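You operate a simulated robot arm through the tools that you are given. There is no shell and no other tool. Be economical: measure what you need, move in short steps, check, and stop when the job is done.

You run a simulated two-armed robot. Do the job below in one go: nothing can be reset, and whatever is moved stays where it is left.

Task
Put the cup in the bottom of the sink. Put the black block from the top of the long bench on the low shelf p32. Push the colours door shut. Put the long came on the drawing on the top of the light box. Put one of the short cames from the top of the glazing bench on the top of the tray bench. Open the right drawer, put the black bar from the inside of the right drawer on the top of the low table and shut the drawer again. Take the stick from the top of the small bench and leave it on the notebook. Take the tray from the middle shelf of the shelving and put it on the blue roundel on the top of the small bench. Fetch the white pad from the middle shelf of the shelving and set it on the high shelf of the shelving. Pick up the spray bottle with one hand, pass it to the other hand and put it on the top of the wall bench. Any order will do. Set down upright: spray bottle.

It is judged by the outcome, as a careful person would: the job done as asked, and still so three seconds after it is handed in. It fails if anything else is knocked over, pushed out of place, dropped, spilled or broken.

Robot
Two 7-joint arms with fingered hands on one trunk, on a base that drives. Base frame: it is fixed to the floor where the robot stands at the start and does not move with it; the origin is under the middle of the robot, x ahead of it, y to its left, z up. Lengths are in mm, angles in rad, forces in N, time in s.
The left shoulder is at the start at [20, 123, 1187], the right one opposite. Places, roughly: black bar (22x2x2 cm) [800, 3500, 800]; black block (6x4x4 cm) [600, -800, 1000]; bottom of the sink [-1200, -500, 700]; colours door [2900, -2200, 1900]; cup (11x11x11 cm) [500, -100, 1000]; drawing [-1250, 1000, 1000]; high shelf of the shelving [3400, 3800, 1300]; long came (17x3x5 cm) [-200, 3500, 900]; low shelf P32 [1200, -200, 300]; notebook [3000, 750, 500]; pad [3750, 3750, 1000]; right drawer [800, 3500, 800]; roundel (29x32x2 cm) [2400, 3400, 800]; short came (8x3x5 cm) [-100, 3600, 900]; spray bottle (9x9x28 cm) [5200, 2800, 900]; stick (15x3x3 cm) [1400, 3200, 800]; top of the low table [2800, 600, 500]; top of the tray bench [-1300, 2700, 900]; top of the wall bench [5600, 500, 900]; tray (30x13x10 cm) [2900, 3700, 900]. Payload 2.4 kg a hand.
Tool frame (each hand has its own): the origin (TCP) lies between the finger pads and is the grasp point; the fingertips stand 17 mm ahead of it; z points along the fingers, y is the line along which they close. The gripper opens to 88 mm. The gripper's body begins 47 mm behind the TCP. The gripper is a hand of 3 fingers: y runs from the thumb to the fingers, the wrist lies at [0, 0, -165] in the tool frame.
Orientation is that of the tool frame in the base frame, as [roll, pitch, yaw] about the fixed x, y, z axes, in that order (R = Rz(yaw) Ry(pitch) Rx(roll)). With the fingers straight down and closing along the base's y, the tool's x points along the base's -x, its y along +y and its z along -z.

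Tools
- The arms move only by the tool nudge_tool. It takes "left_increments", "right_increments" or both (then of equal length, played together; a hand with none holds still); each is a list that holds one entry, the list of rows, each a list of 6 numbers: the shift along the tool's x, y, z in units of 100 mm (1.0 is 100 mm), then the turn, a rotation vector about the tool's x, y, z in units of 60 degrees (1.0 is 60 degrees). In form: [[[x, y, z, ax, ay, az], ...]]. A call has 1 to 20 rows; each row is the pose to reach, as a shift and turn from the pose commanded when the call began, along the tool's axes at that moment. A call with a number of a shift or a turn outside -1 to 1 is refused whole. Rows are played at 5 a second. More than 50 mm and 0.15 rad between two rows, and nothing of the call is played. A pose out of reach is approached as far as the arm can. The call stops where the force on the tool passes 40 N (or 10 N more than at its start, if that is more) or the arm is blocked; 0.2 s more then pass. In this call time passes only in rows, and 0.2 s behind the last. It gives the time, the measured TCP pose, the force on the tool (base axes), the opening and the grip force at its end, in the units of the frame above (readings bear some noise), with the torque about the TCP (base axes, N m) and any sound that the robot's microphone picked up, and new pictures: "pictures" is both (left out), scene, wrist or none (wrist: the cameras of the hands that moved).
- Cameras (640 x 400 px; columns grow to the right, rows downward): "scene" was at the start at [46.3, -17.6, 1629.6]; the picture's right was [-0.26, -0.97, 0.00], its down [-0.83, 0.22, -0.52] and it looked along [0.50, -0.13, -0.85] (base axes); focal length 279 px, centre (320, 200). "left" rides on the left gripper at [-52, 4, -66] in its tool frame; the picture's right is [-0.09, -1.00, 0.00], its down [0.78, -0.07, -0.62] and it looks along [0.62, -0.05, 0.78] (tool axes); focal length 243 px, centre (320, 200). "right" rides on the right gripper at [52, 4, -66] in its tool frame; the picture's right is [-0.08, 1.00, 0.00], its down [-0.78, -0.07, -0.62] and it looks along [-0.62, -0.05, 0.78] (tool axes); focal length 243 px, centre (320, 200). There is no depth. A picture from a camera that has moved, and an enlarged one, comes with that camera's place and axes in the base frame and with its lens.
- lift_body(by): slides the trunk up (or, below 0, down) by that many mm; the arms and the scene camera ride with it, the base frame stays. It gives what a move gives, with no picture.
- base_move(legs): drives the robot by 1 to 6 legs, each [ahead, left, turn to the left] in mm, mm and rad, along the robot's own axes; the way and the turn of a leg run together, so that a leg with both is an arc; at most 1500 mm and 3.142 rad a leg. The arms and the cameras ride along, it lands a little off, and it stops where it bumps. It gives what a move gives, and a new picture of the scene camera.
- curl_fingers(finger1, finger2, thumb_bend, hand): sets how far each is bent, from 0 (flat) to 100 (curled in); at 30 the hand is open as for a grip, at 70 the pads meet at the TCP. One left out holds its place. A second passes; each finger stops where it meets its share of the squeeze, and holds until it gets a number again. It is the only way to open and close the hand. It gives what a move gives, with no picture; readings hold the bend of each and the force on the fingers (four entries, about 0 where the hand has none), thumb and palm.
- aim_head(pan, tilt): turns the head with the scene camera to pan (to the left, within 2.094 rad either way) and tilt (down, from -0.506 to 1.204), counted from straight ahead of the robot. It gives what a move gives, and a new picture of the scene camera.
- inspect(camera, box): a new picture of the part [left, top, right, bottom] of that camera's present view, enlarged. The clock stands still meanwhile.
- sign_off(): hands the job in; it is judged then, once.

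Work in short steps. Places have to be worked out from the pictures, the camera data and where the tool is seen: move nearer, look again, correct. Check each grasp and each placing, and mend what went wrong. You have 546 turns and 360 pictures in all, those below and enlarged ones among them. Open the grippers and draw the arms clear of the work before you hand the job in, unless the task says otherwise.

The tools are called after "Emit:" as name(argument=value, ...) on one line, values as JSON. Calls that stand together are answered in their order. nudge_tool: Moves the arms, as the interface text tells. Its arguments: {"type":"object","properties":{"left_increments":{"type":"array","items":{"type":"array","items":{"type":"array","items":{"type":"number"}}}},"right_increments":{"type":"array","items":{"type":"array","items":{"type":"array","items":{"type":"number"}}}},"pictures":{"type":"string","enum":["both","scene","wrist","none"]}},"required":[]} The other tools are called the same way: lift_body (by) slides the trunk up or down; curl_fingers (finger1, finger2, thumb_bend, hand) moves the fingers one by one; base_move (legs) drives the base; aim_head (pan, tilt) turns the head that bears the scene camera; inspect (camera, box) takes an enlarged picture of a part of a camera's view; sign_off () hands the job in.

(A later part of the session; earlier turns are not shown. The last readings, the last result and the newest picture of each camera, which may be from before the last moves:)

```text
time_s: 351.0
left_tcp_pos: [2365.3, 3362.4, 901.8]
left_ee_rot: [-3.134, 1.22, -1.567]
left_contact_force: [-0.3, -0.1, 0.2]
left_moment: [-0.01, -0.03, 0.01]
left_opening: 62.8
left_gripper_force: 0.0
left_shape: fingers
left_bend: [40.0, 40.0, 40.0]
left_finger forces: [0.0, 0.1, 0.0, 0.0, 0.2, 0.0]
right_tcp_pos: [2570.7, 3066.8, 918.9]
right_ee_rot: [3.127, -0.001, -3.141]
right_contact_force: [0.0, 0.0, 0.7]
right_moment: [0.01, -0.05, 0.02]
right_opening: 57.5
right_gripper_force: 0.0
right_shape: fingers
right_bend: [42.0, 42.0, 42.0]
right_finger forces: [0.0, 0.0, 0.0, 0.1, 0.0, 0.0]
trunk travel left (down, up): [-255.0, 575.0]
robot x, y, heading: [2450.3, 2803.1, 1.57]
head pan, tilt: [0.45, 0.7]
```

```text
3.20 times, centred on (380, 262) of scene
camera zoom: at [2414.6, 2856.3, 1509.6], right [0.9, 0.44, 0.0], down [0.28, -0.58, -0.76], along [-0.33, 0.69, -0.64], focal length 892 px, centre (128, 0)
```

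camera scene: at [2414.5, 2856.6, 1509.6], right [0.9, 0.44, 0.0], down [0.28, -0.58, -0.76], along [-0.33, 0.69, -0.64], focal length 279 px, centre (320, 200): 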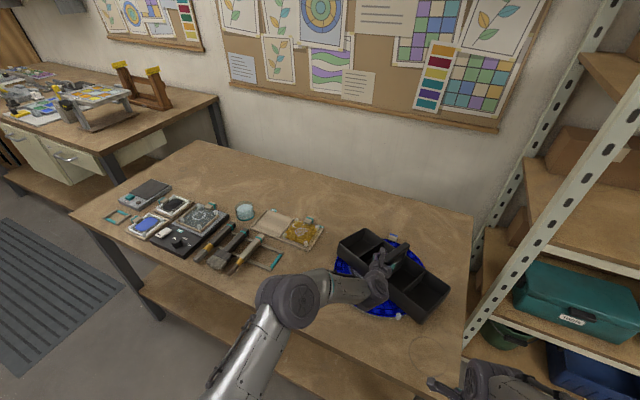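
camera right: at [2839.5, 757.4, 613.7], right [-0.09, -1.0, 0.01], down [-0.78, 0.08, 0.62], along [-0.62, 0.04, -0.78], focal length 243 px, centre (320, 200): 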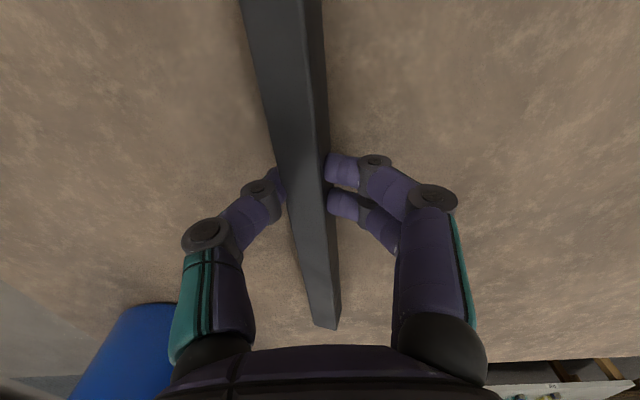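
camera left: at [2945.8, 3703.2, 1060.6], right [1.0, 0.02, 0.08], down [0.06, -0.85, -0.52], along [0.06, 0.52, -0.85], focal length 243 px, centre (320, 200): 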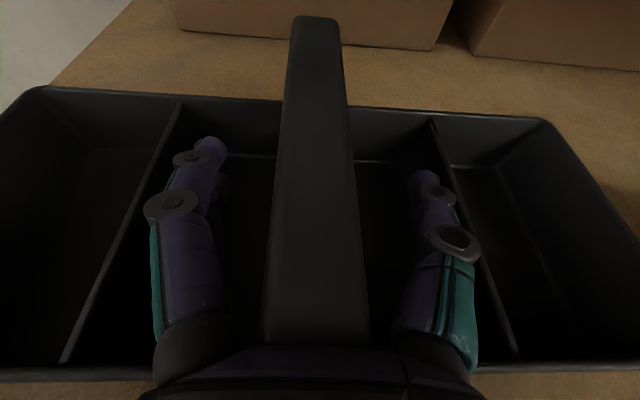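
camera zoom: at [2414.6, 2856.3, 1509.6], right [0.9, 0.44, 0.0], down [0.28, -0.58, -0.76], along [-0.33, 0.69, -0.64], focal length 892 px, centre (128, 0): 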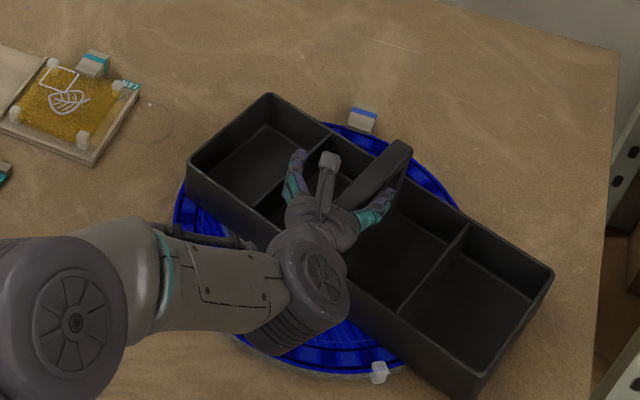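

The tray now rests on the roundel on its own. I withdraw the hand straight back.

Emit:
nudge_tool(left_increments=[[[0.12, 0, -0.33, 0, 0, 0], [0.23, 0, -0.66, 0, 0, 0], [0.34, 0, -0.94, 0, 0, 0]]], pictures="wrist")

Emit:
base_move(legs=[[-200, 0, 0]])

Emit:
inspect(camera="scene", box=[220, 150, 460, 300])

```text
time_s: 351.8
left_tcp_pos: [2365.8, 3262.6, 901.7]
left_ee_rot: [-3.134, 1.224, -1.565]
left_contact_force: [-0.3, -0.1, 0.1]
left_moment: [0.01, 0.04, -0.02]
left_opening: 62.4
left_gripper_force: 0.0
left_shape: fingers
left_bend: [40.0, 40.0, 40.0]
left_finger forces: [0.1, 0.1, 0.1, 0.0, 0.1, 0.1]
right_tcp_pos: [2570.8, 3068.3, 920.4]
right_ee_rot: [3.128, -0.001, 3.141]
right_contact_force: [-0.5, -0.8, -0.2]
right_moment: [0.01, -0.03, -0.01]
right_opening: 57.7
right_gripper_force: 0.0
right_shape: fingers
right_bend: [42.0, 42.0, 42.0]
right_finger forces: [0.0, 0.0, 0.0, 0.0, 0.0, 0.0]
trunk travel left (down, up): [-255.0, 575.0]
robot x, y, heading: [2451.7, 2802.7, 1.572]
head pan, tilt: [0.45, 0.7]
camera left: at [2361.9, 3218.9, 973.6], right [1.0, 0.03, 0.08], down [0.07, -0.85, -0.52], along [0.05, 0.52, -0.85], focal length 243 px, centre (320, 200)
```

left: 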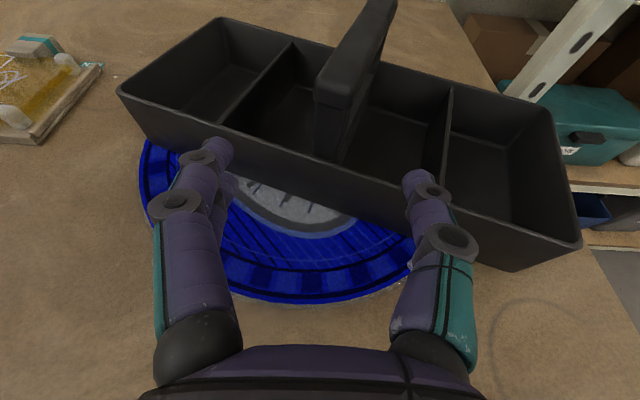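

```text
time_s: 353.4
left_tcp_pos: [2367.5, 3063.4, 901.9]
left_ee_rot: [-3.134, 1.222, -1.567]
left_contact_force: [0.2, 0.5, 0.1]
left_moment: [0.02, 0.02, 0.01]
left_opening: 62.7
left_gripper_force: 0.1
left_shape: fingers
left_bend: [40.0, 40.0, 40.0]
left_finger forces: [0.0, 0.0, 0.0, 0.0, 0.1, 0.1]
right_tcp_pos: [2570.2, 2866.7, 919.6]
right_ee_rot: [3.127, 0.0, 3.14]
right_contact_force: [0.1, 0.1, 0.1]
right_moment: [0.03, 0.01, -0.02]
right_opening: 57.7
right_gripper_force: 0.1
right_shape: fingers
right_bend: [42.0, 42.0, 42.0]
right_finger forces: [0.0, 0.1, 0.0, 0.1, 0.0, 0.0]
trunk travel left (down, up): [-255.0, 575.0]
robot x, y, heading: [2447.6, 2601.0, 1.573]
head pan, tilt: [0.45, 0.7]
camera scene: at [2414.9, 2655.7, 1509.7], right [0.9, 0.44, 0.0], down [0.28, -0.58, -0.77], along [-0.33, 0.69, -0.64], focal length 279 px, centre (320, 200)
```

scene: 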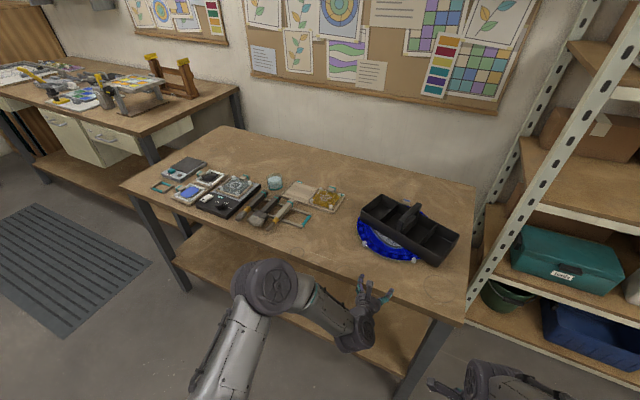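

```text
2.67 times, centred on (340, 225) of scene
camera zoom: at [2414.9, 2655.7, 1509.7], right [0.9, 0.44, 0.0], down [0.28, -0.58, -0.77], along [-0.33, 0.69, -0.64], focal length 744 px, centre (267, 133)
```

zoom: 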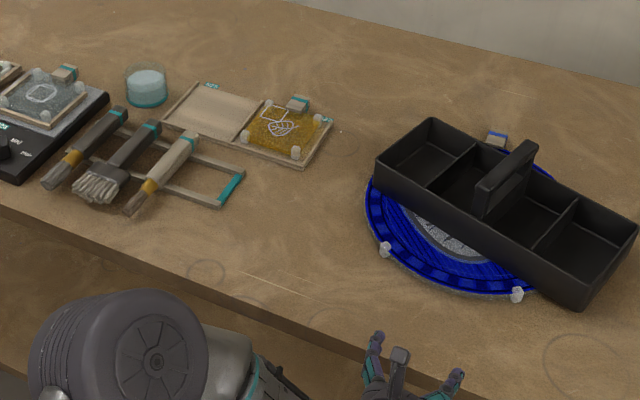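

The tray stands level on the roundel. Next the white pad with the left hand, already suitably tilted: pad knob at about (3928, 3729, 928). I drive in front of it.

Emit:
base_move(legs=[[0, -1480, 0], [0, -82, 0], [100, 0, 0]])

Emit:
aim_head(pan=0.0, tilt=0.45)

Emit:
inspect(camera="scene", box=[220, 120, 420, 245])

```text
time_s: 362.2
left_tcp_pos: [3933.1, 3163.6, 900.7]
left_ee_rot: [-3.135, 1.22, -1.571]
left_contact_force: [0.7, -0.1, -0.9]
left_moment: [-0.04, 0.06, 0.02]
left_opening: 62.4
left_gripper_force: 0.2
left_shape: fingers
left_bend: [40.0, 40.0, 40.0]
left_finger forces: [0.0, 0.1, 0.0, 0.0, 0.0, 0.0]
right_tcp_pos: [4137.1, 2967.3, 918.6]
right_ee_rot: [3.129, 0.001, 3.138]
right_contact_force: [0.6, 0.2, 0.7]
right_moment: [-0.04, 0.0, 0.01]
right_opening: 57.6
right_gripper_force: 0.2
right_shape: fingers
right_bend: [42.0, 42.0, 42.0]
right_finger forces: [0.1, 0.0, 0.1, 0.0, 0.1, 0.0]
trunk travel left (down, up): [-255.0, 575.0]
robot x, y, heading: [4016.2, 2700.1, 1.57]
head pan, tilt: [0.45, 0.7]
camera scene: at [3979.5, 2757.4, 1509.5], right [0.9, 0.43, 0.0], down [0.28, -0.58, -0.76], along [-0.33, 0.69, -0.65], focal length 279 px, centre (320, 200)
```

scene: 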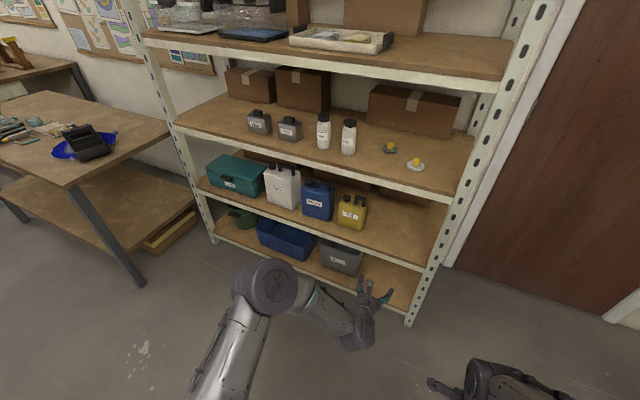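

```text
time_s: 363.1
left_tcp_pos: [3933.8, 3163.2, 900.2]
left_ee_rot: [-3.136, 1.221, -1.57]
left_contact_force: [-0.8, 0.4, -0.5]
left_moment: [-0.02, 0.03, -0.04]
left_opening: 62.6
left_gripper_force: 0.2
left_shape: fingers
left_bend: [40.0, 40.0, 40.0]
left_finger forces: [0.1, 0.0, 0.0, 0.1, 0.1, 0.0]
right_tcp_pos: [4137.9, 2967.6, 919.0]
right_ee_rot: [3.127, 0.0, 3.136]
right_contact_force: [0.1, -0.7, 0.1]
right_moment: [-0.02, 0.0, 0.0]
right_opening: 57.7
right_gripper_force: 0.2
right_shape: fingers
right_bend: [42.0, 42.0, 42.0]
right_finger forces: [0.0, 0.1, 0.0, 0.0, 0.0, 0.1]
trunk travel left (down, up): [-255.0, 575.0]
robot x, y, heading: [4015.2, 2699.9, 1.569]
head pan, tilt: [0.0, 0.45]
camera scene: at [4016.4, 2771.4, 1531.7], right [1.0, 0.0, 0.0], down [0.0, -0.44, -0.9], along [0.0, 0.9, -0.44], focal length 279 px, centre (320, 200)
```

scene: 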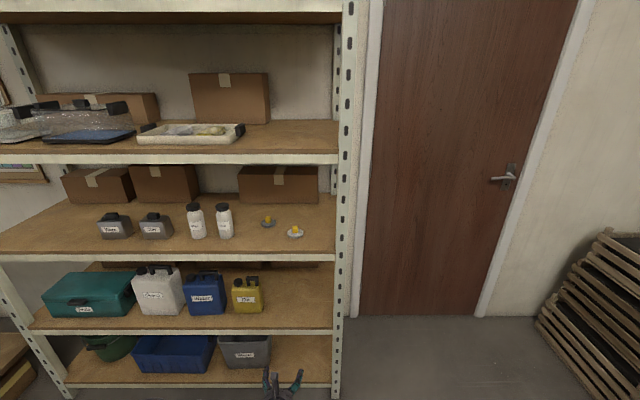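

```text
3.20 times, centred on (320, 182) of scene
camera zoom: at [4016.4, 2771.4, 1531.7], right [1.0, 0.0, 0.0], down [0.0, -0.44, -0.9], along [0.0, 0.9, -0.44], focal length 892 px, centre (320, 256)
```

zoom: 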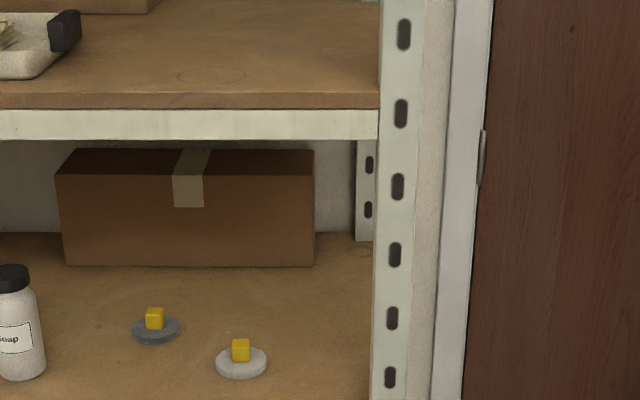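

Pad knob refined: (3919, 3712, 941). I raise the trunk, shift and drive nearer.

Emit:
lift_body(by=60)

Emit:
base_move(legs=[[0, 14, 0], [400, 0, 0]])

Emit:
inspect(camera="left", box=[0, 0, 640, 400])

```text
time_s: 364.1
left_tcp_pos: [3931.8, 3163.5, 962.6]
left_ee_rot: [-3.136, 1.219, -1.571]
left_contact_force: [0.3, -0.2, 0.6]
left_moment: [-0.05, 0.0, -0.02]
left_opening: 62.7
left_gripper_force: 0.0
left_shape: fingers
left_bend: [40.0, 40.0, 40.0]
left_finger forces: [0.1, 0.1, 0.0, 0.0, 0.1, 0.1]
right_tcp_pos: [4135.4, 2967.0, 978.8]
right_ee_rot: [3.128, 0.002, 3.136]
right_contact_force: [-0.3, -0.3, -0.4]
right_moment: [-0.01, -0.04, -0.02]
right_opening: 57.6
right_gripper_force: 0.0
right_shape: fingers
right_bend: [42.0, 42.0, 42.0]
right_finger forces: [0.0, 0.0, 0.0, 0.0, 0.1, 0.0]
trunk travel left (down, up): [-315.0, 515.0]
robot x, y, heading: [4016.8, 2701.9, 1.57]
head pan, tilt: [0.0, 0.45]
```

```text
time_s: 366.9
left_tcp_pos: [3921.0, 3563.7, 960.0]
left_ee_rot: [-3.136, 1.22, -1.572]
left_contact_force: [-0.3, 0.4, -0.3]
left_moment: [0.0, -0.03, -0.03]
left_opening: 62.6
left_gripper_force: 0.1
left_shape: fingers
left_bend: [40.0, 40.0, 40.0]
left_finger forces: [0.0, 0.1, 0.1, 0.1, 0.0, 0.0]
right_tcp_pos: [4123.3, 3367.2, 978.8]
right_ee_rot: [3.128, -0.001, 3.14]
right_contact_force: [0.7, 0.0, -0.4]
right_moment: [-0.02, 0.02, 0.01]
right_opening: 57.4
right_gripper_force: 0.2
right_shape: fingers
right_bend: [42.0, 42.0, 42.0]
right_finger forces: [0.0, 0.0, 0.0, 0.0, 0.0, 0.1]
trunk travel left (down, up): [-315.0, 515.0]
robot x, y, heading: [4003.4, 3099.9, 1.572]
head pan, tilt: [0.0, 0.45]
camera scene: at [4003.4, 3172.0, 1591.7], right [1.0, 0.0, 0.0], down [0.0, -0.44, -0.9], along [0.0, 0.9, -0.44], focal length 279 px, centre (320, 200)
```

scene: 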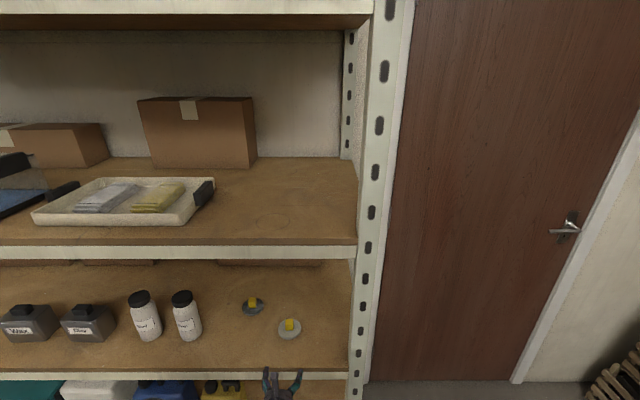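

```text
1.00 times, centred on (320, 200) of left (not enlarged: the box is as wide or as high as the picture)
camera zoom: at [3915.3, 3519.6, 1033.1], right [1.0, 0.02, 0.08], down [0.06, -0.85, -0.52], along [0.06, 0.52, -0.85], focal length 243 px, centre (320, 200)
```

zoom: 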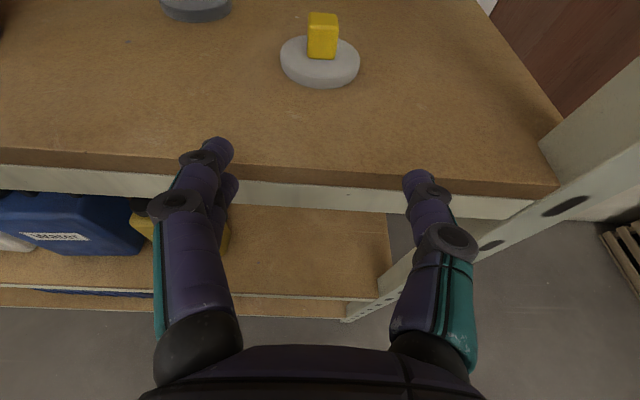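

Aligned. I reach forward 95 mm at this height, then look.

Emit:
nudge_tool(left_increments=[[[-0.12, 0, 0.33, 0, 0, 0], [-0.23, 0, 0.66, 0, 0, 0], [-0.32, 0, 0.93, 0, 0, 0]]], pictures="wrist")

```text
time_s: 367.7
left_tcp_pos: [3921.1, 3662.6, 960.3]
left_ee_rot: [-3.137, 1.219, -1.571]
left_contact_force: [0.2, 0.4, 0.2]
left_moment: [0.0, 0.01, 0.02]
left_opening: 62.7
left_gripper_force: 0.0
left_shape: fingers
left_bend: [40.0, 40.0, 40.0]
left_finger forces: [0.0, 0.0, 0.0, 0.0, 0.1, 0.0]
right_tcp_pos: [4122.8, 3367.1, 978.3]
right_ee_rot: [3.129, 0.0, 3.139]
right_contact_force: [-0.3, -0.9, -0.2]
right_moment: [0.02, 0.03, 0.0]
right_opening: 57.4
right_gripper_force: 0.0
right_shape: fingers
right_bend: [42.0, 42.0, 42.0]
right_finger forces: [0.0, 0.1, 0.0, 0.1, 0.0, 0.0]
trunk travel left (down, up): [-315.0, 515.0]
robot x, y, heading: [4005.3, 3096.5, 1.567]
head pan, tilt: [0.0, 0.45]
camera left: at [3916.2, 3618.1, 1031.7], right [1.0, 0.02, 0.08], down [0.06, -0.85, -0.52], along [0.06, 0.52, -0.85], focal length 243 px, centre (320, 200)
```

left: 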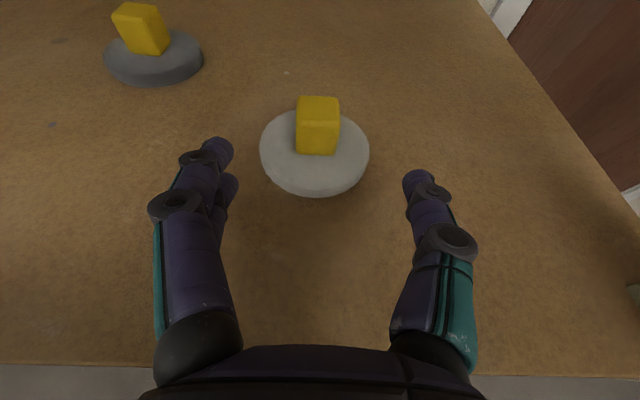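

Emit:
nudge_tool(left_increments=[[[-0.06, 0.02, 0.3, 0, 0, 0], [-0.05, 0.02, 0.57, 0, 0, 0]]], pictures="wrist")

Emit:
curl_fingers(hand="left", finger1=82, finger2=82, thumb_bend=80)

```text
time_s: 368.3
left_tcp_pos: [3920.2, 3712.5, 943.0]
left_ee_rot: [3.129, 1.208, -1.58]
left_contact_force: [0.3, 0.3, -0.3]
left_moment: [-0.01, -0.01, 0.01]
left_opening: 62.5
left_gripper_force: 0.1
left_shape: fingers
left_bend: [40.0, 40.0, 40.0]
left_finger forces: [0.1, 0.1, 0.0, 0.0, 0.0, 0.0]
left hand out of reach, approached as far as the arm can: row 2
right_tcp_pos: [4123.4, 3366.7, 979.5]
right_ee_rot: [3.129, -0.001, 3.137]
right_contact_force: [0.0, 0.4, -1.0]
right_moment: [-0.01, -0.02, 0.01]
right_opening: 57.8
right_gripper_force: 0.1
right_shape: fingers
right_bend: [42.0, 42.0, 42.0]
right_finger forces: [0.1, 0.0, 0.0, 0.1, 0.0, 0.0]
trunk travel left (down, up): [-315.0, 515.0]
robot x, y, heading: [4004.0, 3097.4, 1.566]
head pan, tilt: [0.0, 0.45]
camera left: at [3914.7, 3670.2, 1015.8], right [1.0, 0.03, 0.08], down [0.06, -0.86, -0.51], along [0.05, 0.51, -0.86], focal length 243 px, centre (320, 200)
```

left: 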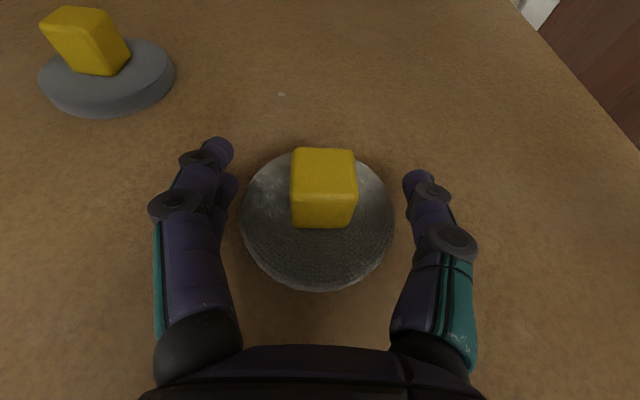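

```text
time_s: 369.3
left_tcp_pos: [3917.5, 3712.8, 944.8]
left_ee_rot: [3.13, 1.212, -1.579]
left_contact_force: [-2.6, 2.1, 7.7]
left_moment: [0.07, 0.2, -0.03]
left_opening: 15.7
left_gripper_force: 13.7
left_shape: fingers
left_bend: [76.0, 66.0, 60.0]
left_finger forces: [5.1, 12.0, 0.0, 0.0, 11.1, 0.0]
right_tcp_pos: [4122.0, 3367.2, 978.5]
right_ee_rot: [3.127, -0.001, 3.138]
right_contact_force: [1.0, 0.9, -0.8]
right_moment: [0.01, 0.02, 0.01]
right_opening: 57.8
right_gripper_force: 0.0
right_shape: fingers
right_bend: [42.0, 42.0, 42.0]
right_finger forces: [0.0, 0.1, 0.0, 0.1, 0.0, 0.0]
trunk travel left (down, up): [-315.0, 515.0]
robot x, y, heading: [4003.1, 3099.4, 1.568]
head pan, tilt: [0.0, 0.45]
```

Knob gripped (13.7 N). I lift 40 mm, check, and back out.

Emit:
lift_body(by=50)

Emit:
inspect(camera="left", box=[0, 0, 640, 400])

Emit:
base_move(legs=[[-380, 0, 0]])

Emit:
lift_body(by=365)

```text
time_s: 370.2
left_tcp_pos: [3917.3, 3714.2, 994.1]
left_ee_rot: [3.131, 1.209, -1.58]
left_contact_force: [-0.1, -0.5, 0.0]
left_moment: [0.02, -0.02, -0.02]
left_opening: 16.2
left_gripper_force: 12.8
left_shape: fingers
left_bend: [76.0, 67.0, 60.0]
left_finger forces: [5.6, 7.5, 0.0, 0.0, 12.1, 0.0]
right_tcp_pos: [4123.6, 3367.6, 1028.7]
right_ee_rot: [3.128, 0.001, 3.138]
right_contact_force: [0.3, 0.0, 0.6]
right_moment: [0.03, 0.0, 0.0]
right_opening: 57.6
right_gripper_force: 0.0
right_shape: fingers
right_bend: [42.0, 42.0, 42.0]
right_finger forces: [0.0, 0.1, 0.0, 0.0, 0.1, 0.1]
trunk travel left (down, up): [-365.0, 465.0]
robot x, y, heading: [4001.3, 3098.4, 1.567]
head pan, tilt: [0.0, 0.45]
```

```text
1.00 times, centred on (320, 200) of left (not enlarged: the box is as wide or as high as the picture)
camera zoom: at [3913.8, 3670.4, 1066.4], right [1.0, 0.03, 0.08], down [0.07, -0.86, -0.51], along [0.05, 0.51, -0.86], focal length 243 px, centre (320, 200)
```

zoom: 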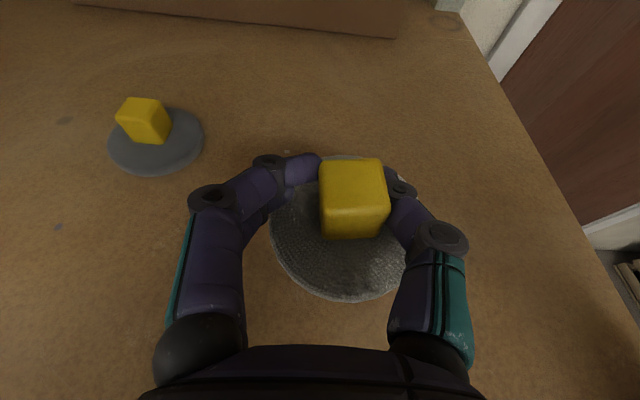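

```text
time_s: 372.7
left_tcp_pos: [3915.5, 3329.2, 994.6]
left_ee_rot: [3.132, 1.21, -1.578]
left_contact_force: [0.1, 0.4, -0.3]
left_moment: [0.0, 0.02, 0.02]
left_opening: 16.1
left_gripper_force: 12.5
left_shape: fingers
left_bend: [76.0, 67.0, 60.0]
left_finger forces: [5.7, 7.5, 0.0, 0.0, 12.1, 0.1]
right_tcp_pos: [4122.0, 2982.9, 1029.7]
right_ee_rot: [3.128, 0.0, 3.139]
right_contact_force: [-0.7, 0.6, 0.2]
right_moment: [0.01, 0.02, -0.04]
right_opening: 57.6
right_gripper_force: 0.0
right_shape: fingers
right_bend: [42.0, 42.0, 42.0]
right_finger forces: [0.1, 0.1, 0.0, 0.0, 0.0, 0.0]
trunk travel left (down, up): [-365.0, 465.0]
robot x, y, heading: [4008.2, 2716.7, 1.575]
head pan, tilt: [0.0, 0.45]
camera scene: at [4002.9, 2787.0, 1641.8], right [1.0, 0.0, 0.0], down [0.0, -0.43, -0.9], along [0.0, 0.9, -0.43], focal length 279 px, centre (320, 200)
```

scene: 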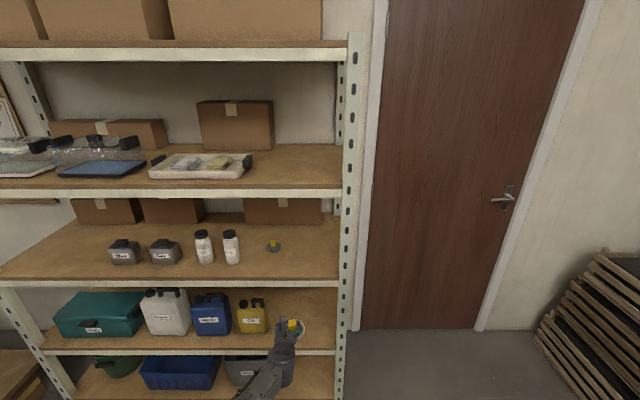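

```text
time_s: 376.2
left_tcp_pos: [3915.8, 3329.0, 1358.5]
left_ee_rot: [3.13, 1.208, -1.577]
left_contact_force: [0.1, 0.4, -0.3]
left_moment: [0.01, -0.01, 0.01]
left_opening: 16.1
left_gripper_force: 12.2
left_shape: fingers
left_bend: [76.0, 67.0, 60.0]
left_finger forces: [5.7, 7.6, 0.1, 0.0, 12.1, 0.1]
right_tcp_pos: [4122.4, 2982.8, 1394.2]
right_ee_rot: [3.126, -0.001, -3.141]
right_contact_force: [-0.1, 0.2, 0.4]
right_moment: [-0.02, 0.0, -0.02]
right_opening: 57.7
right_gripper_force: 0.0
right_shape: fingers
right_bend: [42.0, 42.0, 42.0]
right_finger forces: [0.0, 0.1, 0.0, 0.0, 0.0, 0.0]
trunk travel left (down, up): [-730.0, 100.0]
robot x, y, heading: [4008.0, 2716.5, 1.574]
head pan, tilt: [0.0, 0.45]
```

I drive in over the high shelf's free right end.

Emit:
base_move(legs=[[375, 0, 0]])

Emit:
aim_head(pan=0.1, tilt=0.85)

Emit:
inspect(camera="left", box=[0, 0, 640, 400])

```text
time_s: 378.6
left_tcp_pos: [3918.9, 3707.1, 1359.2]
left_ee_rot: [3.13, 1.211, -1.58]
left_contact_force: [-0.7, -0.8, 0.0]
left_moment: [0.02, 0.01, -0.01]
left_opening: 15.8
left_gripper_force: 12.5
left_shape: fingers
left_bend: [76.0, 67.0, 60.0]
left_finger forces: [5.8, 7.5, 0.0, 0.0, 12.1, 0.1]
right_tcp_pos: [4123.7, 3360.1, 1395.1]
right_ee_rot: [3.129, 0.0, 3.136]
right_contact_force: [0.1, 0.4, 0.2]
right_moment: [0.01, 0.02, -0.02]
right_opening: 57.7
right_gripper_force: 0.1
right_shape: fingers
right_bend: [42.0, 42.0, 42.0]
right_finger forces: [0.0, 0.0, 0.1, 0.1, 0.0, 0.0]
trunk travel left (down, up): [-730.0, 100.0]
robot x, y, heading: [4003.0, 3092.9, 1.571]
head pan, tilt: [0.0, 0.45]
camera scene: at [4003.6, 3165.8, 2006.8], right [1.0, 0.0, 0.0], down [0.0, -0.44, -0.9], along [0.0, 0.9, -0.44], focal length 279 px, centre (320, 200)
```

scene: 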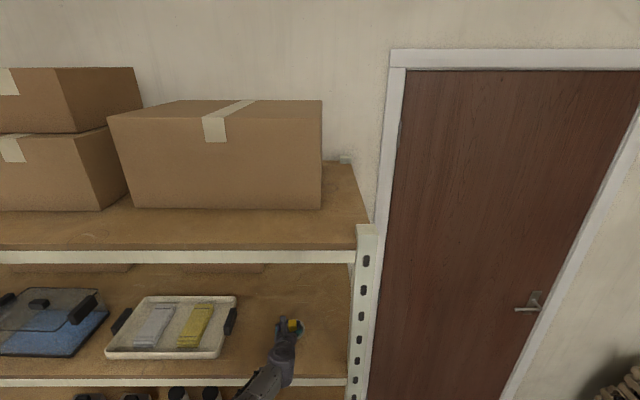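

```text
time_s: 379.5
left_tcp_pos: [3918.6, 3708.0, 1358.7]
left_ee_rot: [3.131, 1.21, -1.58]
left_contact_force: [-0.3, 0.4, -0.2]
left_moment: [0.01, -0.03, 0.02]
left_opening: 15.9
left_gripper_force: 12.6
left_shape: fingers
left_bend: [76.0, 67.0, 60.0]
left_finger forces: [5.8, 7.6, 0.0, 0.0, 12.1, 0.0]
right_tcp_pos: [4122.8, 3361.0, 1394.0]
right_ee_rot: [3.129, 0.001, 3.135]
right_contact_force: [-0.8, 0.2, -0.6]
right_moment: [0.01, 0.0, -0.01]
right_opening: 57.6
right_gripper_force: 0.1
right_shape: fingers
right_bend: [42.0, 42.0, 42.0]
right_finger forces: [0.0, 0.2, 0.1, 0.0, 0.0, 0.0]
trunk travel left (down, up): [-730.0, 100.0]
robot x, y, heading: [4005.8, 3093.4, 1.57]
head pan, tilt: [0.099, 0.85]
camera scene: at [3995.8, 3151.2, 1972.4], right [1.0, 0.1, 0.0], down [0.07, -0.75, -0.66], along [-0.06, 0.66, -0.75], focal length 279 px, centre (320, 200)
```

scene: 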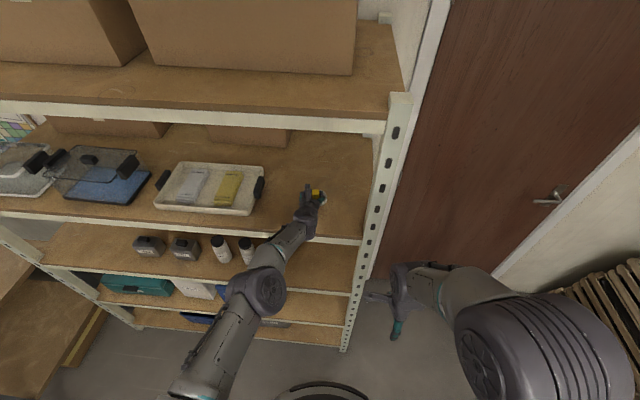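

```text
1.00 times, centred on (320, 200) of left (not enlarged: the box is as wide or as high as the picture)
camera zoom: at [3914.1, 3664.5, 1431.7], right [1.0, 0.03, 0.08], down [0.07, -0.86, -0.51], along [0.05, 0.51, -0.86], focal length 243 px, centre (320, 200)
```

zoom: 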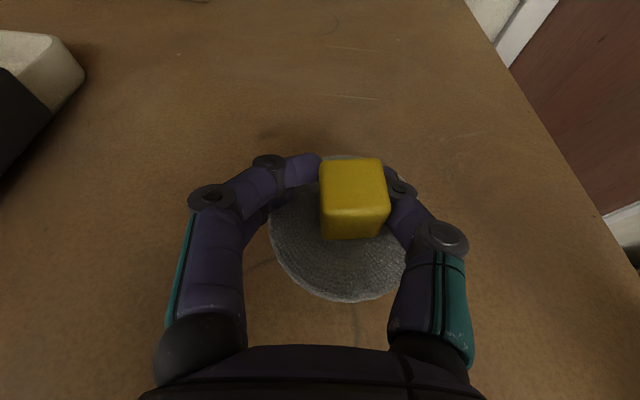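

Free space on the high shelf. I lower in small trunk steps.

Emit:
lift_body(by=-38)

Emit:
lift_body(by=-8)

Emit:
lift_body(by=-6)

```text
time_s: 380.3
left_tcp_pos: [3917.7, 3707.6, 1322.7]
left_ee_rot: [3.126, 1.215, -1.584]
left_contact_force: [0.3, 3.1, 17.2]
left_moment: [0.22, 0.29, -0.08]
left_opening: 16.0
left_gripper_force: 19.7
left_shape: fingers
left_bend: [77.0, 68.0, 60.0]
left_finger forces: [4.0, 23.0, 0.0, 0.0, 12.6, 0.1]
right_tcp_pos: [4122.6, 3360.1, 1357.4]
right_ee_rot: [3.127, 0.001, 3.136]
right_contact_force: [0.2, -0.2, 0.0]
right_moment: [0.0, 0.01, 0.03]
right_opening: 57.9
right_gripper_force: 0.1
right_shape: fingers
right_bend: [42.0, 42.0, 42.0]
right_finger forces: [0.0, 0.0, 0.0, 0.0, 0.0, 0.0]
trunk travel left (down, up): [-692.0, 138.0]
robot x, y, heading: [4002.7, 3094.0, 1.564]
head pan, tilt: [0.099, 0.85]
```

```text
time_s: 380.7
left_tcp_pos: [3917.9, 3708.3, 1324.0]
left_ee_rot: [3.117, 1.227, -1.591]
left_contact_force: [1.0, -4.5, 13.0]
left_moment: [0.08, 0.14, 0.08]
left_opening: 15.8
left_gripper_force: 17.0
left_shape: fingers
left_bend: [78.0, 70.0, 60.0]
left_finger forces: [4.2, 16.5, 0.1, 0.0, 13.4, 0.0]
right_tcp_pos: [4122.8, 3358.9, 1350.4]
right_ee_rot: [3.127, 0.0, 3.136]
right_contact_force: [0.1, -0.5, -0.5]
right_moment: [0.0, 0.02, -0.01]
right_opening: 57.8
right_gripper_force: 0.0
right_shape: fingers
right_bend: [42.0, 42.0, 42.0]
right_finger forces: [0.0, 0.1, 0.0, 0.1, 0.0, 0.1]
trunk travel left (down, up): [-687.0, 143.0]
robot x, y, heading: [4004.0, 3094.3, 1.571]
head pan, tilt: [0.099, 0.85]
stopped: the force on the tool passed its limit at 45 N (the readings are from after the stop); the commanded pose is now the measured one
```

```text
time_s: 381.4
left_tcp_pos: [3917.0, 3711.7, 1325.1]
left_ee_rot: [3.109, 1.239, -1.596]
left_contact_force: [2.6, -4.5, 14.0]
left_moment: [0.05, 0.16, 0.05]
left_opening: 15.9
left_gripper_force: 17.9
left_shape: fingers
left_bend: [78.0, 71.0, 60.0]
left_finger forces: [4.6, 17.2, 0.0, 0.1, 14.1, 0.0]
right_tcp_pos: [4123.2, 3360.0, 1344.9]
right_ee_rot: [3.128, 0.0, 3.135]
right_contact_force: [0.7, 0.0, -0.3]
right_moment: [-0.02, -0.02, -0.02]
right_opening: 57.9
right_gripper_force: 0.2
right_shape: fingers
right_bend: [42.0, 42.0, 42.0]
right_finger forces: [0.0, 0.0, 0.0, 0.1, 0.0, 0.1]
trunk travel left (down, up): [-681.0, 149.0]
robot x, y, heading: [4006.7, 3094.2, 1.57]
head pan, tilt: [0.099, 0.85]
stopped: the force on the tool passed its limit at 41 N (the readings are from after the stop); the commanded pose is now the measured one
```

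Contact came at 1322 and I pressed too far; I ease up.

Emit:
lift_body(by=8)

Emit:
inspect(camera="left", box=[0, 0, 640, 400])

```text
time_s: 381.9
left_tcp_pos: [3915.8, 3711.4, 1328.3]
left_ee_rot: [3.111, 1.233, -1.594]
left_contact_force: [-0.2, -0.1, 0.1]
left_moment: [0.02, 0.02, 0.0]
left_opening: 16.2
left_gripper_force: 13.0
left_shape: fingers
left_bend: [78.0, 70.0, 60.0]
left_finger forces: [5.7, 7.9, 0.0, 0.0, 11.7, 0.0]
right_tcp_pos: [4124.5, 3360.2, 1352.8]
right_ee_rot: [3.126, 0.001, 3.137]
right_contact_force: [0.7, -0.6, 0.0]
right_moment: [0.01, 0.0, 0.02]
right_opening: 57.7
right_gripper_force: 0.1
right_shape: fingers
right_bend: [42.0, 42.0, 42.0]
right_finger forces: [0.0, 0.1, 0.0, 0.0, 0.1, 0.0]
trunk travel left (down, up): [-689.0, 141.0]
robot x, y, heading: [4001.0, 3096.8, 1.566]
head pan, tilt: [0.099, 0.85]
```

```text
1.00 times, centred on (320, 200) of left (not enlarged: the box is as wide or as high as the picture)
camera zoom: at [3912.9, 3666.4, 1400.2], right [1.0, 0.03, 0.07], down [0.07, -0.84, -0.53], along [0.04, 0.53, -0.84], focal length 243 px, centre (320, 200)
```

zoom: 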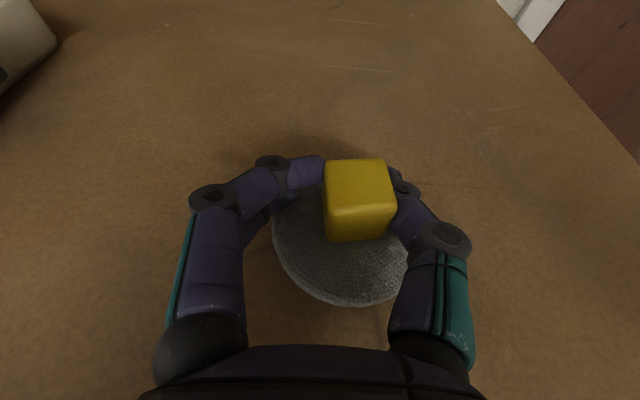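

I set it down gently (4 mm) and release.

Emit:
lift_body(by=-4)

Emit:
curl_fingers(hand="left", finger1=55, finger2=55, thumb_bend=52)

Emit:
lift_body(by=6)

Emit:
curl_fingers(hand="left", finger1=40, finger2=40, thumb_bend=40)

Emit:
inspect(camera="left", box=[0, 0, 640, 400])

```text
time_s: 382.5
left_tcp_pos: [3916.7, 3710.9, 1326.2]
left_ee_rot: [3.11, 1.235, -1.594]
left_contact_force: [-0.1, 0.8, 0.2]
left_moment: [0.04, 0.0, -0.01]
left_opening: 16.2
left_gripper_force: 13.0
left_shape: fingers
left_bend: [78.0, 70.0, 60.0]
left_finger forces: [5.7, 8.2, 0.0, 0.0, 11.7, 0.0]
right_tcp_pos: [4123.9, 3360.2, 1348.8]
right_ee_rot: [3.127, 0.0, 3.136]
right_contact_force: [0.0, -0.2, 0.2]
right_moment: [-0.01, -0.03, -0.02]
right_opening: 57.8
right_gripper_force: 0.1
right_shape: fingers
right_bend: [42.0, 42.0, 42.0]
right_finger forces: [0.0, 0.0, 0.1, 0.0, 0.0, 0.0]
trunk travel left (down, up): [-685.0, 145.0]
robot x, y, heading: [4004.4, 3096.2, 1.57]
head pan, tilt: [0.099, 0.85]
```

```text
time_s: 383.5
left_tcp_pos: [3916.4, 3711.3, 1325.7]
left_ee_rot: [3.109, 1.235, -1.595]
left_contact_force: [0.3, 0.5, 2.4]
left_moment: [0.04, 0.06, -0.01]
left_opening: 32.1
left_gripper_force: 1.1
left_shape: fingers
left_bend: [55.0, 58.0, 52.0]
left_finger forces: [0.0, 2.9, 0.0, 0.0, 0.0, 0.1]
right_tcp_pos: [4123.7, 3360.3, 1350.4]
right_ee_rot: [3.127, 0.001, 3.137]
right_contact_force: [-0.3, -1.1, 0.9]
right_moment: [-0.01, -0.01, -0.04]
right_opening: 57.6
right_gripper_force: 0.1
right_shape: fingers
right_bend: [42.0, 42.0, 42.0]
right_finger forces: [0.1, 0.0, 0.1, 0.1, 0.0, 0.1]
trunk travel left (down, up): [-685.0, 145.0]
robot x, y, heading: [4000.2, 3093.7, 1.57]
head pan, tilt: [0.099, 0.85]
```

```text
time_s: 384.0
left_tcp_pos: [3917.0, 3710.7, 1330.4]
left_ee_rot: [3.112, 1.234, -1.592]
left_contact_force: [-0.3, -1.4, 0.7]
left_moment: [-0.02, -0.01, 0.04]
left_opening: 32.4
left_gripper_force: 0.1
left_shape: fingers
left_bend: [55.0, 55.0, 52.0]
left_finger forces: [0.0, 0.0, 0.0, 0.0, 0.0, 0.0]
right_tcp_pos: [4123.1, 3360.3, 1354.6]
right_ee_rot: [3.129, 0.0, 3.136]
right_contact_force: [-0.2, -0.4, 0.0]
right_moment: [0.03, -0.01, -0.02]
right_opening: 57.7
right_gripper_force: 0.0
right_shape: fingers
right_bend: [42.0, 42.0, 42.0]
right_finger forces: [0.0, 0.1, 0.0, 0.0, 0.0, 0.0]
trunk travel left (down, up): [-691.0, 139.0]
robot x, y, heading: [4007.2, 3090.8, 1.567]
head pan, tilt: [0.099, 0.85]
```

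```text
time_s: 385.0
left_tcp_pos: [3916.4, 3712.7, 1332.0]
left_ee_rot: [3.112, 1.235, -1.593]
left_contact_force: [-0.4, 0.2, 0.5]
left_moment: [-0.04, 0.02, -0.04]
left_opening: 61.8
left_gripper_force: 0.0
left_shape: fingers
left_bend: [40.0, 40.0, 40.0]
left_finger forces: [0.0, 0.1, 0.1, 0.0, 0.0, 0.0]
right_tcp_pos: [4123.7, 3360.8, 1354.9]
right_ee_rot: [3.128, -0.001, 3.137]
right_contact_force: [0.3, 0.9, 0.6]
right_moment: [0.02, 0.02, 0.02]
right_opening: 57.8
right_gripper_force: 0.1
right_shape: fingers
right_bend: [42.0, 42.0, 42.0]
right_finger forces: [0.1, 0.0, 0.1, 0.0, 0.0, 0.0]
trunk travel left (down, up): [-691.0, 139.0]
robot x, y, heading: [4004.0, 3091.7, 1.562]
head pan, tilt: [0.099, 0.85]
```

```text
1.00 times, centred on (320, 200) of left (not enlarged: the box is as wide or as high as the picture)
camera zoom: at [3912.9, 3666.8, 1402.6], right [1.0, 0.03, 0.07], down [0.07, -0.84, -0.53], along [0.04, 0.53, -0.84], focal length 243 px, centre (320, 200)
```

zoom: 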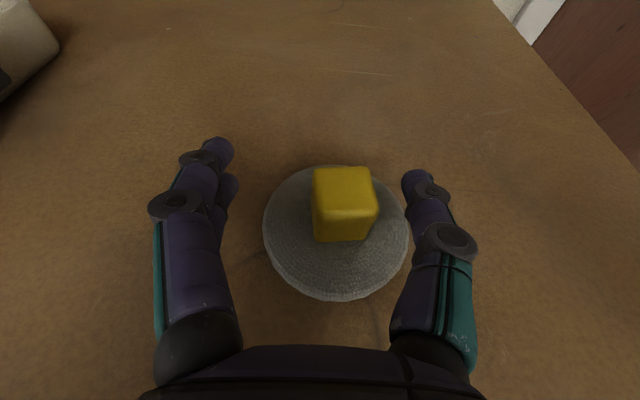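

The white pad lies flat on the high shelf. I rise a little, back out, and turn toward the spray bottle.

Emit:
lift_body(by=20)

Emit:
base_move(legs=[[-420, 0, 0], [0, 0, -1.565], [250, 0, 0]])

Emit:
lift_body(by=-300)

Emit:
aim_head(pan=0.0, tilt=0.5)

```text
time_s: 385.7
left_tcp_pos: [3916.2, 3711.9, 1351.6]
left_ee_rot: [3.112, 1.233, -1.592]
left_contact_force: [-0.6, 0.5, 0.4]
left_moment: [0.01, 0.0, -0.01]
left_opening: 62.1
left_gripper_force: 0.0
left_shape: fingers
left_bend: [40.0, 40.0, 40.0]
left_finger forces: [0.0, 0.1, 0.0, 0.0, 0.1, 0.0]
right_tcp_pos: [4124.0, 3362.1, 1375.4]
right_ee_rot: [3.131, -0.001, 3.135]
right_contact_force: [0.4, 0.3, 0.5]
right_moment: [0.0, 0.0, -0.02]
right_opening: 58.0
right_gripper_force: 0.1
right_shape: fingers
right_bend: [42.0, 42.0, 42.0]
right_finger forces: [0.0, 0.0, 0.0, 0.0, 0.0, 0.0]
trunk travel left (down, up): [-711.0, 119.0]
robot x, y, heading: [4005.4, 3094.0, 1.568]
head pan, tilt: [0.099, 0.85]
```

```text
time_s: 393.5
left_tcp_pos: [4868.3, 2767.3, 1351.0]
left_ee_rot: [3.112, 1.235, 3.126]
left_contact_force: [0.0, 0.0, 1.3]
left_moment: [0.02, -0.01, 0.01]
left_opening: 62.1
left_gripper_force: 0.1
left_shape: fingers
left_bend: [40.0, 40.0, 40.0]
left_finger forces: [0.1, 0.1, 0.0, 0.1, 0.0, 0.0]
right_tcp_pos: [4520.1, 2558.2, 1376.0]
right_ee_rot: [3.127, 0.0, 1.572]
right_contact_force: [-0.4, 0.8, -0.5]
right_moment: [0.0, -0.03, 0.01]
right_opening: 57.7
right_gripper_force: 0.1
right_shape: fingers
right_bend: [42.0, 42.0, 42.0]
right_finger forces: [0.0, 0.0, 0.1, 0.1, 0.1, 0.1]
trunk travel left (down, up): [-711.0, 119.0]
robot x, y, heading: [4251.5, 2680.2, 0.004]
head pan, tilt: [0.099, 0.85]
camera scene: at [4309.6, 2684.5, 1953.0], right [0.1, -0.99, 0.0], down [-0.75, -0.08, -0.66], along [0.66, 0.07, -0.75], focal length 279 px, centre (320, 200)
```

scene: 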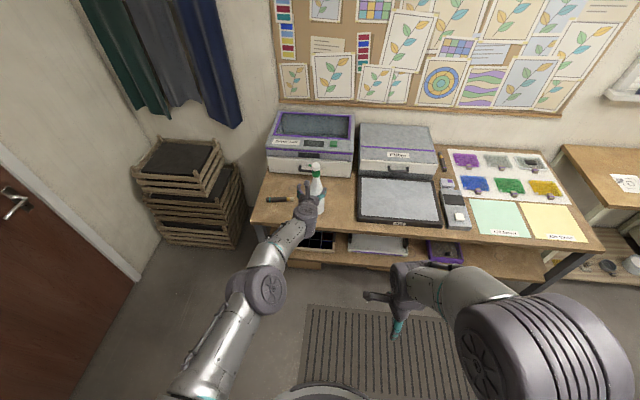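

```text
time_s: 396.5
left_tcp_pos: [4868.9, 2767.0, 1050.6]
left_ee_rot: [3.111, 1.235, 3.127]
left_contact_force: [0.7, 0.4, -0.3]
left_moment: [0.02, -0.02, 0.03]
left_opening: 62.0
left_gripper_force: 0.0
left_shape: fingers
left_bend: [40.0, 40.0, 40.0]
left_finger forces: [0.0, 0.0, 0.0, 0.0, 0.1, 0.0]
right_tcp_pos: [4519.6, 2558.4, 1075.2]
right_ee_rot: [3.129, 0.0, 1.572]
right_contact_force: [0.1, 0.3, 0.7]
right_moment: [0.05, 0.03, 0.03]
right_opening: 58.0
right_gripper_force: 0.1
right_shape: fingers
right_bend: [42.0, 42.0, 42.0]
right_finger forces: [0.0, 0.0, 0.0, 0.0, 0.0, 0.0]
trunk travel left (down, up): [-411.0, 419.0]
robot x, y, heading: [4250.3, 2676.6, 0.009]
head pan, tilt: [0.099, 0.85]
```

```text
time_s: 397.3
left_tcp_pos: [4868.4, 2767.7, 1051.2]
left_ee_rot: [3.112, 1.233, 3.126]
left_contact_force: [-0.5, -0.3, 0.4]
left_moment: [-0.03, -0.01, 0.0]
left_opening: 62.0
left_gripper_force: 0.1
left_shape: fingers
left_bend: [40.0, 40.0, 40.0]
left_finger forces: [0.0, 0.0, 0.1, 0.0, 0.1, 0.0]
right_tcp_pos: [4518.2, 2557.7, 1074.4]
right_ee_rot: [3.129, -0.001, 1.574]
right_contact_force: [0.7, -0.6, -0.5]
right_moment: [0.01, 0.01, -0.02]
right_opening: 57.7
right_gripper_force: 0.0
right_shape: fingers
right_bend: [42.0, 42.0, 42.0]
right_finger forces: [0.0, 0.0, 0.0, 0.0, 0.1, 0.0]
trunk travel left (down, up): [-411.0, 419.0]
robot x, y, heading: [4252.2, 2672.9, 0.008]
head pan, tilt: [0.0, 0.499]
camera scene: at [4322.7, 2676.8, 1682.9], right [0.0, -1.0, 0.0], down [-0.48, 0.0, -0.88], along [0.88, 0.0, -0.48], focal length 279 px, centre (320, 200)
```

scene: 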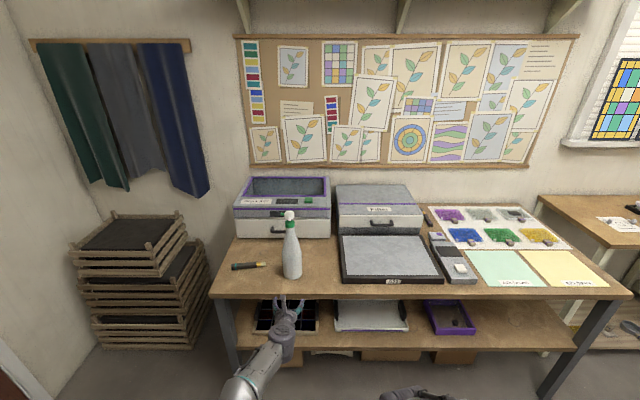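

The spray bottle stands near the bench edge at about (5127, 2781). I zoom on it.

Emit:
inspect(camera="scene", box=[230, 200, 350, 290])

```text
4.44 times, centred on (290, 245) of scene
camera zoom: at [4322.7, 2676.8, 1682.9], right [0.0, -1.0, 0.0], down [-0.48, 0.0, -0.88], along [0.88, 0.0, -0.48], focal length 1239 px, centre (453, 0)
```

zoom: 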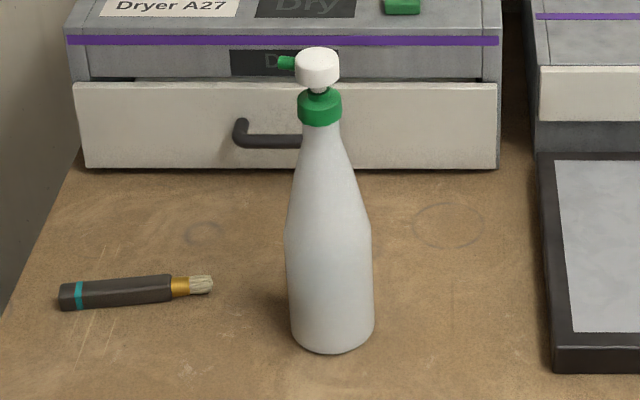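

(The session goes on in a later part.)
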